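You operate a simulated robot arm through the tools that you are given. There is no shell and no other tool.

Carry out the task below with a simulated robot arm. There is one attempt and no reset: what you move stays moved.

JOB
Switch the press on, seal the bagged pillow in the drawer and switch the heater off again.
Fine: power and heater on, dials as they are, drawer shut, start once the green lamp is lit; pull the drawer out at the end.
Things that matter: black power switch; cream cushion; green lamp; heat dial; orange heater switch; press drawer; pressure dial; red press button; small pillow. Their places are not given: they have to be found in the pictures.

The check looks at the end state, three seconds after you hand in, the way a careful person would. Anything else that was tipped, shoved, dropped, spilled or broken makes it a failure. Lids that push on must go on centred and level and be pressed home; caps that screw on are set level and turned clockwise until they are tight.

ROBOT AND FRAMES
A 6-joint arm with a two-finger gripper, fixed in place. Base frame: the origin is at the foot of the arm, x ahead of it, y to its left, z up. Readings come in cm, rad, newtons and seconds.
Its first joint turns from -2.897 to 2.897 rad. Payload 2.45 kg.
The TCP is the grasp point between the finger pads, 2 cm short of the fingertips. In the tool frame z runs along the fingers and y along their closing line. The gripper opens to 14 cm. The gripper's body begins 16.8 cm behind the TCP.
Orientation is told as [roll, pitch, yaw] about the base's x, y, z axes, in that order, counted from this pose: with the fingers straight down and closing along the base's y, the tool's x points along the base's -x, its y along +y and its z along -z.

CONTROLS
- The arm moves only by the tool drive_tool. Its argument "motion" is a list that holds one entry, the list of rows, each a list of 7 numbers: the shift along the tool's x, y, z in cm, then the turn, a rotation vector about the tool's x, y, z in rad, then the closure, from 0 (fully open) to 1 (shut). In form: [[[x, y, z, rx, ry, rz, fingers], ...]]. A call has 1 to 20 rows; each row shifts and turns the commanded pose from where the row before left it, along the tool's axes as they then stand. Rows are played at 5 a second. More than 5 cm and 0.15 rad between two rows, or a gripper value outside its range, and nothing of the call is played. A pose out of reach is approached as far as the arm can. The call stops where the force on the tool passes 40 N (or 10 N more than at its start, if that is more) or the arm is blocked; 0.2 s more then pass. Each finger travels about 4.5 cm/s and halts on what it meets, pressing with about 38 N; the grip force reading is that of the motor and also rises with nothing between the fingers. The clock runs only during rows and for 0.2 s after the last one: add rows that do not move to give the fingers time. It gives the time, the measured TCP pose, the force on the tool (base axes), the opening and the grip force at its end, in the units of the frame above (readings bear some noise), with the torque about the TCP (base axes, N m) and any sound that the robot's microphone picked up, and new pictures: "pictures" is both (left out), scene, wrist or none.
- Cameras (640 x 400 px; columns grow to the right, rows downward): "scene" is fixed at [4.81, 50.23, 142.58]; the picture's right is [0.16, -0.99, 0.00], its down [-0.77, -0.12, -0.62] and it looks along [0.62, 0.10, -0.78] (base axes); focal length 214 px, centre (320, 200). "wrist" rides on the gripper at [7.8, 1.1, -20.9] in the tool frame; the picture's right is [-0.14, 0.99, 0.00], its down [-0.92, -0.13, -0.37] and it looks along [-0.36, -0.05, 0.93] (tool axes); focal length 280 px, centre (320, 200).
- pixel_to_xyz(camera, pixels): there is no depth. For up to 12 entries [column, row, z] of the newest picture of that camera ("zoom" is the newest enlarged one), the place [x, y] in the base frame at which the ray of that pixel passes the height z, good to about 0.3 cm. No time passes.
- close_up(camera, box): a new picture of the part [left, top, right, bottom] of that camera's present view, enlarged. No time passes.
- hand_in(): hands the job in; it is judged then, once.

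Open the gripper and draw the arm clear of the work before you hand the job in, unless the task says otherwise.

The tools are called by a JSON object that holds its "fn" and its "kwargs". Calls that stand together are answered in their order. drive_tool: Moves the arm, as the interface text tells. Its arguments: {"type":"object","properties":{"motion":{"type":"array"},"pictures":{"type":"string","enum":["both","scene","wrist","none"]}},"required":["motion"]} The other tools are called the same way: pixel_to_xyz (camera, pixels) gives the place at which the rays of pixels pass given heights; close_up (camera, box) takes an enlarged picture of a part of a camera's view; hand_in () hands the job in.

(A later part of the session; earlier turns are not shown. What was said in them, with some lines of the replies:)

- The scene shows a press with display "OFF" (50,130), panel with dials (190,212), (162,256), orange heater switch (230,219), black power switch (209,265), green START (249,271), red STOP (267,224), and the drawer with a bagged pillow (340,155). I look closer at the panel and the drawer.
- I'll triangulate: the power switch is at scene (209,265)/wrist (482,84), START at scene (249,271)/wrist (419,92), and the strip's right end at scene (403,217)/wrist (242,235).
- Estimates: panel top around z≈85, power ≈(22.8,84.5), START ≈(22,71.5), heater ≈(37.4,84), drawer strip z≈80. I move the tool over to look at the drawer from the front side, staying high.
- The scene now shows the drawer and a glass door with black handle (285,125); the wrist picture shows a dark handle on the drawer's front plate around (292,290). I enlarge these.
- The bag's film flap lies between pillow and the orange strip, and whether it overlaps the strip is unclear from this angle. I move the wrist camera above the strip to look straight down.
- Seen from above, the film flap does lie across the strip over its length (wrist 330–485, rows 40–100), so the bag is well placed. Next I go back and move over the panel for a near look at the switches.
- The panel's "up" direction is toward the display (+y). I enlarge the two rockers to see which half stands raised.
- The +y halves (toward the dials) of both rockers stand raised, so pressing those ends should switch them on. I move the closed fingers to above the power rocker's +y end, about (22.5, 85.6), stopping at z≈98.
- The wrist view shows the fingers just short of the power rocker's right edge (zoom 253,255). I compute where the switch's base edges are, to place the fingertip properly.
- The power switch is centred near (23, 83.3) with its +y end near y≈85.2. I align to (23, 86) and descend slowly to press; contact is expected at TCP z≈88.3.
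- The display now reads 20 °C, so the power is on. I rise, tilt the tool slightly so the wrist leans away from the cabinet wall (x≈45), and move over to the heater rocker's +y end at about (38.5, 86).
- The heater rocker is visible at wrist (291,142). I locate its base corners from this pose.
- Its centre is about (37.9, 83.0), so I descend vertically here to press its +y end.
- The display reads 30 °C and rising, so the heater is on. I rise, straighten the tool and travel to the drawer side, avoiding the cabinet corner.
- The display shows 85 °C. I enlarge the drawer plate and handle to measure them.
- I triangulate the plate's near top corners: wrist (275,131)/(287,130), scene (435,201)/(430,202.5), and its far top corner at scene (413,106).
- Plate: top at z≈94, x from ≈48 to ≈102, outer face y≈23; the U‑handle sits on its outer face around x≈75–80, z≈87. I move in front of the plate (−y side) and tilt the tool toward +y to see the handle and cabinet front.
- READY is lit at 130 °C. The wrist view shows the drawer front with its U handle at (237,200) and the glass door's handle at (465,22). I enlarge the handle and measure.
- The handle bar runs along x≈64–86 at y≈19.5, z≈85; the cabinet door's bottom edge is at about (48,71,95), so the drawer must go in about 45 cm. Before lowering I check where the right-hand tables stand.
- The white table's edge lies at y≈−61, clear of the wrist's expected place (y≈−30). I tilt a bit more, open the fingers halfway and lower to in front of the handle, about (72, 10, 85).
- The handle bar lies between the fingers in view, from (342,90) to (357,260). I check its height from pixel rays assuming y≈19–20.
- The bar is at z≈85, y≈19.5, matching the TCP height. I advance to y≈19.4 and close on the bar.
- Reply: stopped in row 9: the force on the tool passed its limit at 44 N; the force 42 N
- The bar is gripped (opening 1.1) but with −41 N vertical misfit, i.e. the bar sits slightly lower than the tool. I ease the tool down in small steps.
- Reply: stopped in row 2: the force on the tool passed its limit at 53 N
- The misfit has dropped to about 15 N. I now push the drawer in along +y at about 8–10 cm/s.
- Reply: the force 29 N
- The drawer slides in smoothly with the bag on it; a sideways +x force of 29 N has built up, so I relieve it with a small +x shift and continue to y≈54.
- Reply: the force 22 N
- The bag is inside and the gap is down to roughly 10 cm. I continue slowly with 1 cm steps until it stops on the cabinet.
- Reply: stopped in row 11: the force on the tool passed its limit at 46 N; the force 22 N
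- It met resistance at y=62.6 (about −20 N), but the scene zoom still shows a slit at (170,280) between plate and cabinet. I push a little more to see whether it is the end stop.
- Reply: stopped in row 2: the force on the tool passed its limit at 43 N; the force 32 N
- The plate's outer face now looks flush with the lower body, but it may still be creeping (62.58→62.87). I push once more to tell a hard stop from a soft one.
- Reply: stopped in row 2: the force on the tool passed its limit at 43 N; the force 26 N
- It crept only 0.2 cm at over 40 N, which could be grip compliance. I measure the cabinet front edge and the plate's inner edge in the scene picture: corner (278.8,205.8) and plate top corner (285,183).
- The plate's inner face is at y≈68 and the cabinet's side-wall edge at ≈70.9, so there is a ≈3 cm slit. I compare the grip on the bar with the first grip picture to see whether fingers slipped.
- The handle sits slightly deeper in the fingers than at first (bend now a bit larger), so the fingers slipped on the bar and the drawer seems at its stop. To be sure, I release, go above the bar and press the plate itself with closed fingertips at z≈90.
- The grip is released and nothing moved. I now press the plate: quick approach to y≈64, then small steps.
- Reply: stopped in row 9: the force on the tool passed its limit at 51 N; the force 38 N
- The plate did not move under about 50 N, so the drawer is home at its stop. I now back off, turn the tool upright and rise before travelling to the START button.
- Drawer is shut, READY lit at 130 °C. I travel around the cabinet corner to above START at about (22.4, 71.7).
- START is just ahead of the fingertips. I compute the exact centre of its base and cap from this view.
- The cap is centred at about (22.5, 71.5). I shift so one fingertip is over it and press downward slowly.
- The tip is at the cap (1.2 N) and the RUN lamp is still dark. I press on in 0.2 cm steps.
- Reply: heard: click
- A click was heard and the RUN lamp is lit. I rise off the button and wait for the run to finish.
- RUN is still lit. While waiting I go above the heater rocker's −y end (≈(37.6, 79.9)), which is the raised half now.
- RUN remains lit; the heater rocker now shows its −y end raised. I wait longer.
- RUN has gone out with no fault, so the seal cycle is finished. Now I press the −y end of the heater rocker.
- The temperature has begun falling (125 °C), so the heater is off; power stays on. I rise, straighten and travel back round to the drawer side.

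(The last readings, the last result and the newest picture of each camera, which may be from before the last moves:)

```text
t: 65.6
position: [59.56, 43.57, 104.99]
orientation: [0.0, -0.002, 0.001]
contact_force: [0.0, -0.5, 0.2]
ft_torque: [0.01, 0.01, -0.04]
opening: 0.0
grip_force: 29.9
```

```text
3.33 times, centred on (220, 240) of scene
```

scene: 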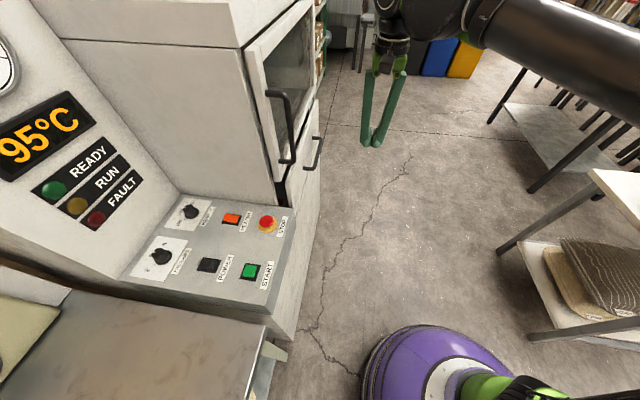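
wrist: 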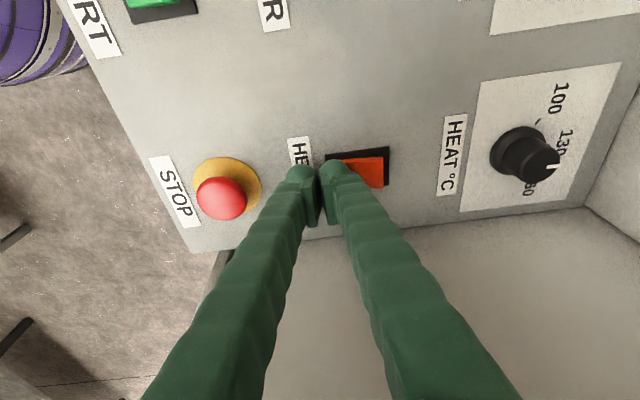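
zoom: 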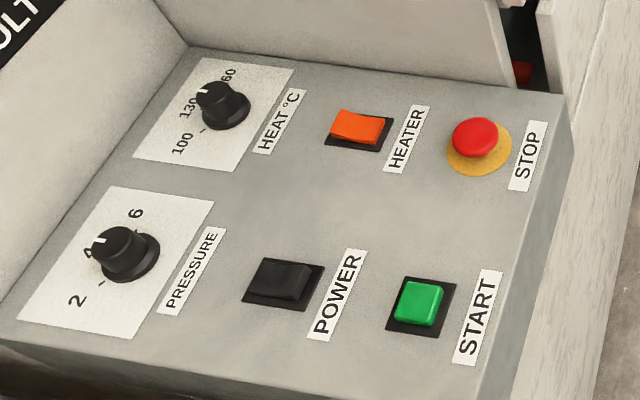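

The panel is as wanted (power on, heater off, 95 °C falling). I move to x≈72, tilt toward +y, open the fingers and lower in front of the handle.

{"fn": "drive_tool", "kwargs": {"motion": [[[-4.15, 0, 0, 0, 0, 0, 1], [-4.15, 0, 0, 0, 0, 0, 1], [-4.15, 0, 0, 0, 0, 0, 1], [0, 0, 0, -0.1376, 0, 0, 1], [0, 0, 0, -0.1376, 0, 0, 1], [0, 0, 0, -0.1376, 0, 0, 1], [0, 0, 0, -0.1376, 0, 0, 1], [0, 0, 0, -0.1376, 0, 0, 0.8], [0, 0, 0, -0.1376, 0, 0, 0.6], [0, 0, 0, -0.1376, 0, 0, 0.5], [0, 0, 0, -0.1376, 0, 0, 0.45], [0, 0, 0, -0.1376, 0, 0, 0.45], [0, -3.32, 2.84, 0, 0, 0, 0.45], [0, -3.32, 2.84, 0, 0, 0, 0.45], [0, -3.32, 2.84, 0, 0, 0, 0.45], [0, -3.32, 2.84, 0, 0, 0, 0.45], [0, -3.32, 2.84, 0, 0, 0, 0.45], [0, 0, 0, 0, 0, 0, 0.45], [0, 0, 0, 0, 0, 0, 0.45]]]}}

```text
t: 69.6
position: [72.16, 51.43, 84.64]
orientation: [1.238, -0.001, 0.0]
contact_force: [0.3, 0.0, 0.4]
ft_torque: [0.03, 0.02, -0.01]
opening: 7.71
grip_force: 0.0
```

scene: 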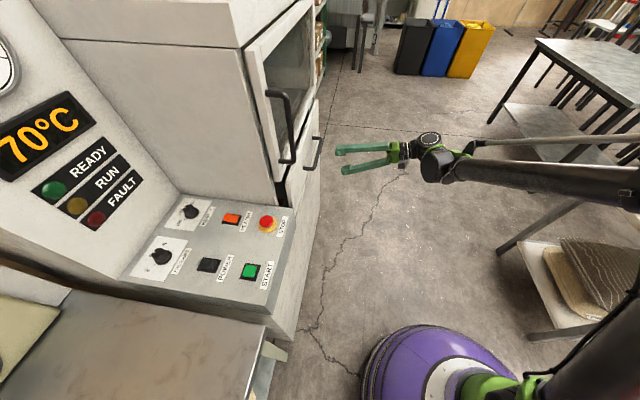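
wrist: 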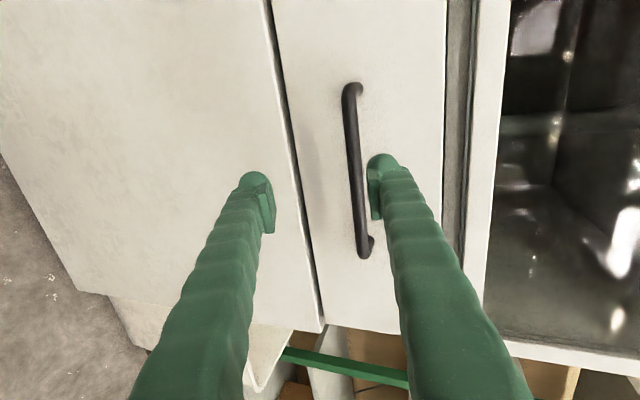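

The handle is again between the fingers. I advance to y≈62.3 and close on the bar.

{"fn": "drive_tool", "kwargs": {"motion": [[[0, 1.19, 3.43, 0, 0, 0, 0.45], [0, 1.19, 3.43, 0, 0, 0, 0.45], [0, 1.19, 3.43, 0, 0, 0, 0.45], [0, 0, 0, 0, 0, 0, 0.45], [0, 0, 0, 0, 0, 0, 0.7], [0, 0, 0, 0, 0, 0, 0.85], [0, 0, 0, 0, 0, 0, 1], [0, 0, 0, 0, 0, 0, 1], [0, 0, 0, 0, 0, 0, 1], [0, 0, 0, 0, 0, 0, 1]]], "pictures": "wrist"}}

```text
t: 71.8
position: [71.99, 62.38, 84.89]
orientation: [1.237, -0.002, 0.001]
contact_force: [3.0, 2.5, 13.2]
ft_torque: [-0.01, 0.02, 0.18]
opening: 1.13
grip_force: 38.2
```

wrist: 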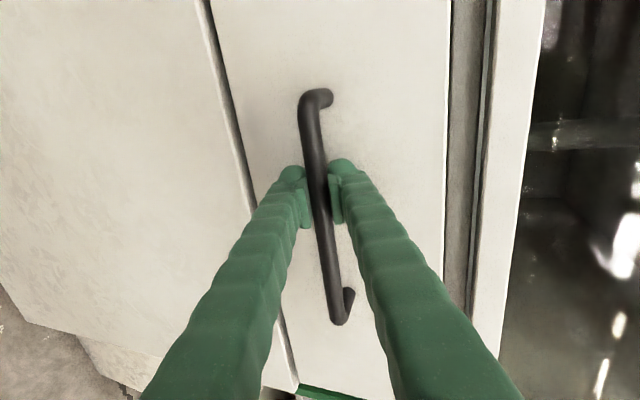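

The bar is held (opening 1.13, moderate force). I pull the drawer out along −y, starting gently.

{"fn": "drive_tool", "kwargs": {"motion": [[[0, -0.16, -0.47, 0, 0, 0, 1], [0, -0.33, -0.945, 0, 0, 0, 1], [0, -0.49, -1.42, 0, 0, 0, 1], [0, -0.654, -1.89, 0, 0, 0, 1], [0, -0.654, -1.89, 0, 0, 0, 1], [0, -0.654, -1.89, 0, 0, 0, 1], [0, -0.654, -1.89, 0, 0, 0, 1], [0, -0.654, -1.89, 0, 0, 0, 1], [0, -0.654, -1.89, 0, 0, 0, 1], [0, -0.654, -1.89, 0, 0, 0, 1]]]}}

```text
t: 74.0
position: [72.08, 45.25, 84.92]
orientation: [1.237, -0.003, 0.0]
contact_force: [-5.1, -2.4, 17.5]
ft_torque: [-0.07, -0.19, -0.6]
opening: 1.11
grip_force: 37.9
```

scene: 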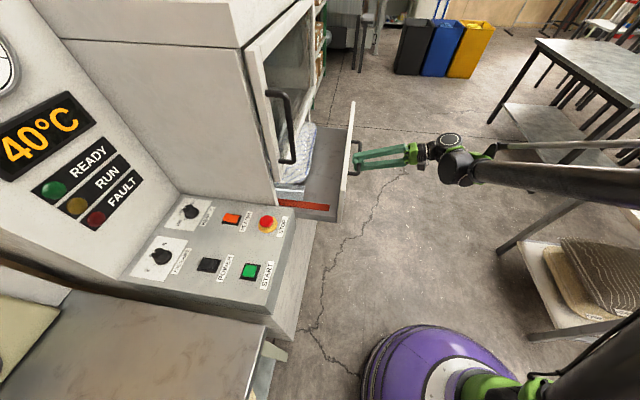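
wrist: 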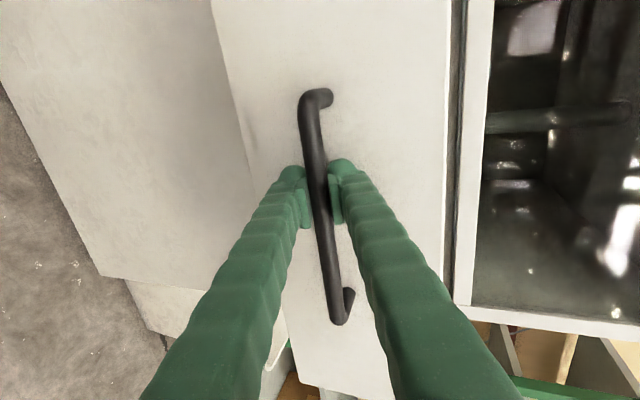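

The drawer is coming out with the bag on it. I ease the tool 0.1 cm upward for the vertical force and continue to y≈20.

{"fn": "drive_tool", "kwargs": {"motion": [[[0, -0.1, -0.6, 0, 0, 0, 1], [0, -0.654, -1.89, 0, 0, 0, 1], [0, -0.654, -1.89, 0, 0, 0, 1], [0, -0.654, -1.89, 0, 0, 0, 1], [0, -0.654, -1.89, 0, 0, 0, 1], [0, -0.654, -1.89, 0, 0, 0, 1], [0, -0.654, -1.89, 0, 0, 0, 1], [0, -0.654, -1.89, 0, 0, 0, 1], [0, -0.654, -1.89, 0, 0, 0, 1], [0, -0.654, -1.89, 0, 0, 0, 1], [0, -0.654, -1.89, 0, 0, 0, 1], [0, -0.49, -1.42, 0, 0, 0, 1], [0, -0.33, -0.945, 0, 0, 0, 1], [0, -0.33, -0.945, 0, 0, 0, 1], [0, -0.16, -0.47, 0, 0, 0, 1], [0, -0.1, -0.3, 0, 0, 0, 1], [0, 0, 0, 0, 0, 0, 1]]]}}

{"fn": "close_up", "kwargs": {"camera": "scene", "box": [240, 90, 450, 240]}}

```text
t: 76.0
position: [72.11, 29.32, 84.91]
orientation: [1.234, -0.001, 0.001]
contact_force: [-6.6, -2.6, -6.8]
ft_torque: [0.04, -0.29, -0.69]
opening: 1.06
grip_force: 37.9
stopped in row 9: the force on the tool passed its limit at 42 N (the readings are from after the stop); the commanded pose is now the measured one
```

scene: 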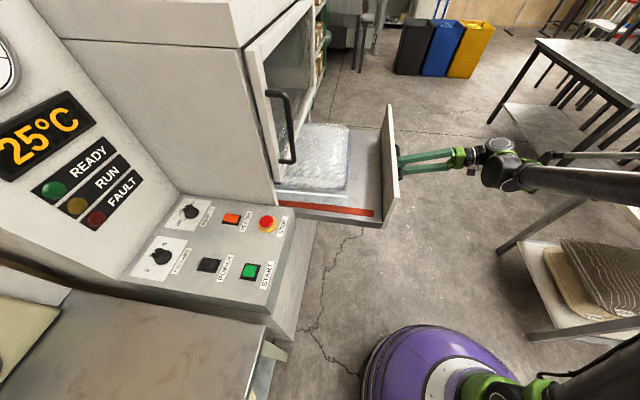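
wrist: 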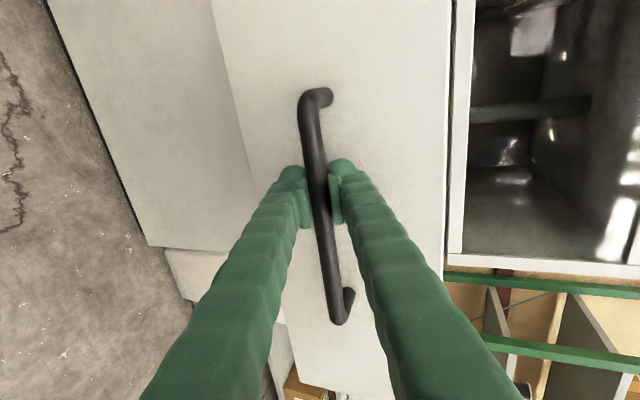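

```text
2.67 times, centred on (345, 165) of scene
```

zoom: 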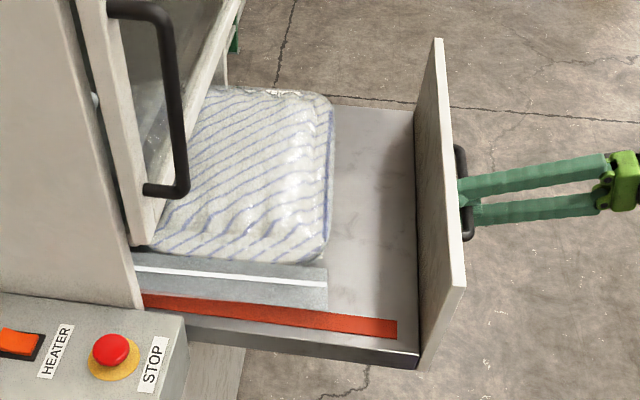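

A white seam now crosses the film, so the bag is sealed. The pull stopped at y=29.3 on a short force peak; I continue more slowly for the remaining 9.7 cm.

{"fn": "drive_tool", "kwargs": {"motion": [[[0, -0.1, -0.3, 0, 0, 0, 1], [0, -0.25, -0.7, 0, 0, 0, 1], [0, -0.33, -0.945, 0, 0, 0, 1], [0, -0.33, -0.945, 0, 0, 0, 1], [0, -0.33, -0.945, 0, 0, 0, 1], [0, -0.33, -0.945, 0, 0, 0, 1], [0, -0.33, -0.945, 0, 0, 0, 1], [0, -0.33, -0.945, 0, 0, 0, 1], [0, -0.33, -0.945, 0, 0, 0, 1], [0, -0.25, -0.7, 0, 0, 0, 1], [0, -0.16, -0.47, 0, 0, 0, 1], [0, -0.1, -0.3, 0, 0, 0, 1], [0, 0, 0, 0, 0, 0, 1]]]}}

{"fn": "close_up", "kwargs": {"camera": "scene", "box": [240, 90, 450, 240]}}

```text
t: 78.8
position: [72.09, 19.93, 84.72]
orientation: [1.235, -0.001, -0.001]
contact_force: [-1.4, 1.4, -17.7]
ft_torque: [0.05, -0.01, 0.09]
opening: 1.11
grip_force: 38.1
```

scene: 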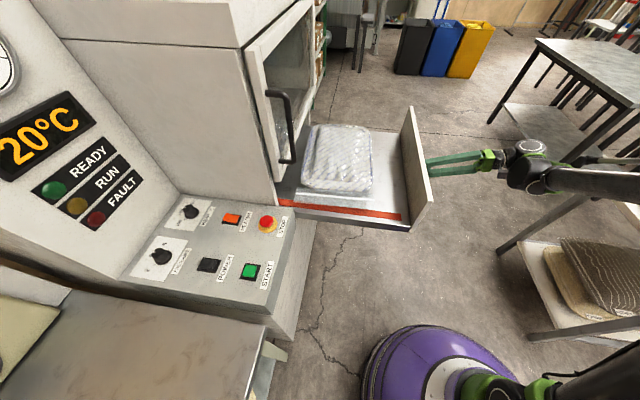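
wrist: 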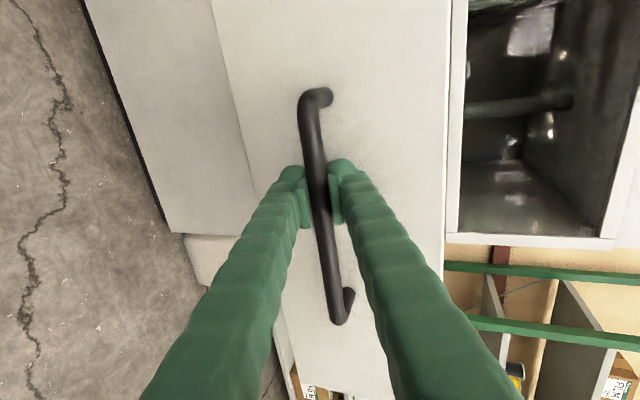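

```text
2.67 times, centred on (345, 165) of scene
```

zoom: 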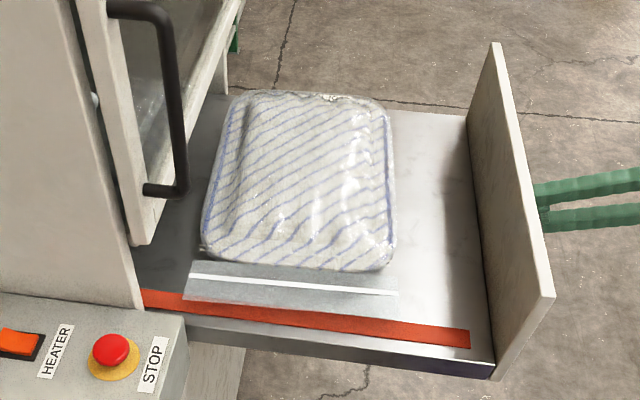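

The drawer is nearly where it began (plate corner zoom (554,293) against (560,290) before). I pull the last half centimetre, then release and back away.

{"fn": "drive_tool", "kwargs": {"motion": [[[0, -0.06, -0.19, 0, 0, 0, 1], [0, -0.06, -0.19, 0, 0, 0, 1], [0, -0.06, -0.19, 0, 0, 0, 1], [0, 0, 0, 0, 0, 0, 1]]], "pictures": "none"}}

{"fn": "drive_tool", "kwargs": {"motion": [[[0, 0, 0, 0, 0, 0, 0.8], [0, 0, 0, 0, 0, 0, 0.6], [0, 0, 0, 0, 0, 0, 0.45], [0, 0, 0, 0, 0, 0, 0.45], [0, 0, 0, 0, 0, 0, 0.45], [0, -0.98, -2.84, 0, 0, 0, 0.45], [0, -0.98, -2.84, 0, 0, 0, 0.45], [0, -0.98, -2.84, 0, 0, 0, 0.45], [0, -0.98, -2.84, 0, 0, 0, 0.45], [0, 4, -1.38, 0, 0, 0, 0.45], [0, 4, -1.38, 0, 0, 0, 0.45], [0, 4, -1.38, 0, 0, 0, 0.45], [0, 4, -1.38, 0, 0, 0, 0.45], [0, 4, -1.38, 0, 0, 0, 0.45], [0, 0, 0, 0, 0, 0, 0.45]]]}}

{"fn": "close_up", "kwargs": {"camera": "scene", "box": [240, 90, 450, 240]}}

{"fn": "close_up", "kwargs": {"camera": "scene", "box": [0, 80, 320, 300]}}

```text
t: 79.8
position: [72.16, 19.33, 84.89]
orientation: [1.234, -0.001, 0.002]
contact_force: [-8.6, 1.9, -14.7]
ft_torque: [0.03, 0.03, 0.07]
opening: 1.1
grip_force: 37.4
```

```text
t: 83.0
position: [72.07, 7.71, 106.17]
orientation: [1.235, -0.002, 0.002]
contact_force: [-0.3, 0.2, -0.6]
ft_torque: [-0.02, 0.01, 0.03]
opening: 7.71
grip_force: 0.1
```

scene: 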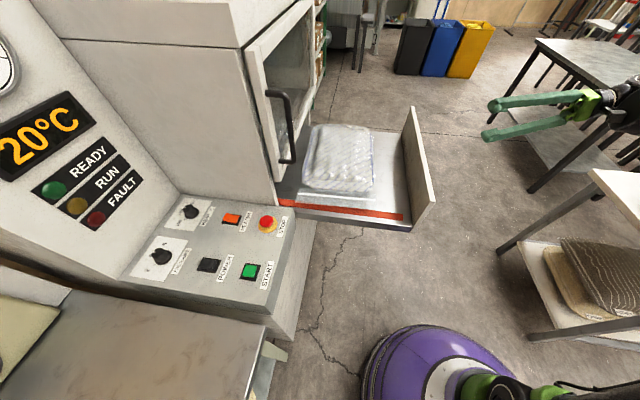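
wrist: 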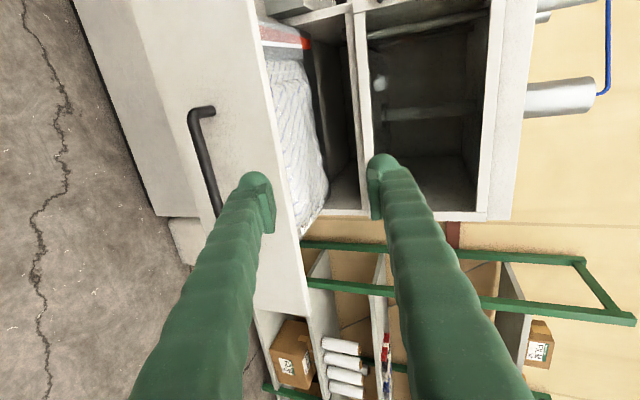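

```text
2.67 times, centred on (345, 165) of scene
```

zoom: 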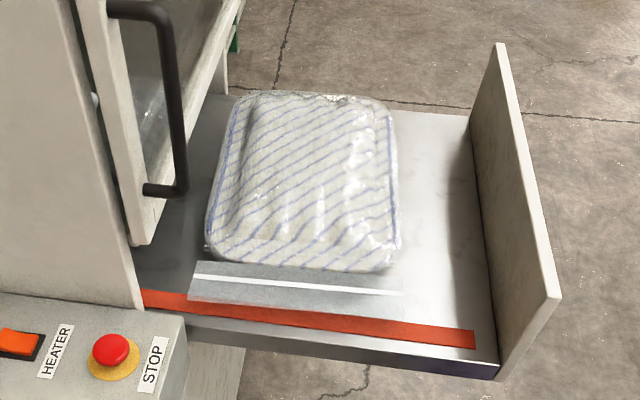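

```text
1.82 times, centred on (160, 190) of scene
```

zoom: 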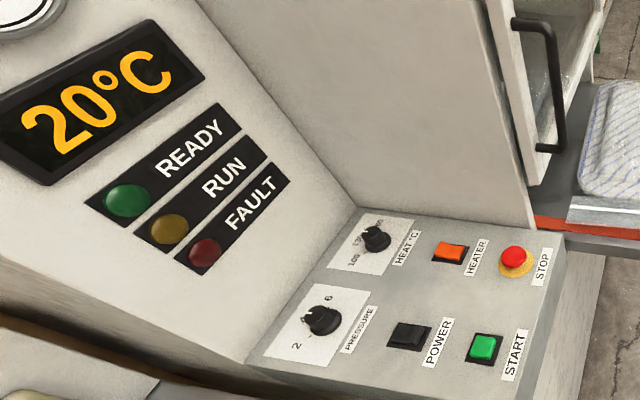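

The drawer is fully out, the bag lies in it with a white seal seam, the heater is off, the power on, and there is no fault. I open the gripper fully, then hand in.

{"fn": "drive_tool", "kwargs": {"motion": [[[0, 2, -2, 0, 0, 0, 0.2], [0, 2, -2, 0, 0, 0, 0], [0, 0, 0, 0, 0, 0, 0], [0, 0, 0, 0, 0, 0, 0], [0, 0, 0, 0, 0, 0, 0]]], "pictures": "scene"}}

```text
t: 84.2
position: [72.11, 5.12, 111.11]
orientation: [1.237, -0.002, 0.002]
contact_force: [0.3, 0.4, 0.1]
ft_torque: [-0.02, -0.04, 0.01]
opening: 14.0
grip_force: 0.1
```

scene: 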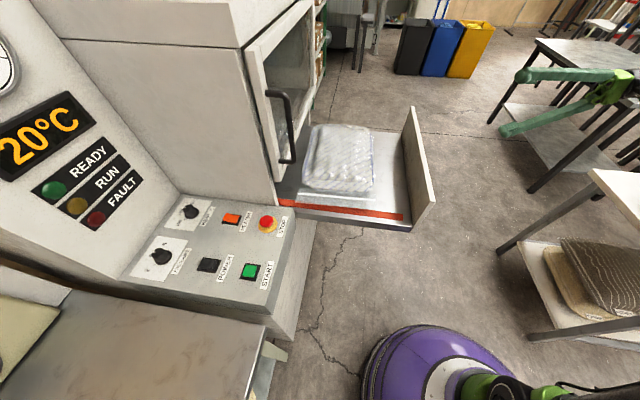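

The gripper is open at 14 cm and clear of the work, and the scene is as required. I hand the job in.

{"fn": "hand_in", "kwargs": {}}

```text
The job is handed in.
```

The bagged pillow is sealed, and I've handed the job in; I don't have the check's result. In the last pictures:

- **Seal:** a white seam runs across the bag's film. The run started once the green lamp was lit at 130 °C and ended with no fault.
- **Switches:** the heater is off and the display is back at 20 °C. The power is still on, since you only asked for the heater to go off. I didn't touch the dials.
- **Drawer:** it is pulled out to about where it started, with the bag lying in it.
- **Arm:** the gripper is fully open and clear of the press.

**Slit when shut:** about 3 cm stayed open between the drawer front and the cabinet. A direct push of about 50 N on the drawer front didn't move it, so I took that as its end stop, and the cycle then ran normally.
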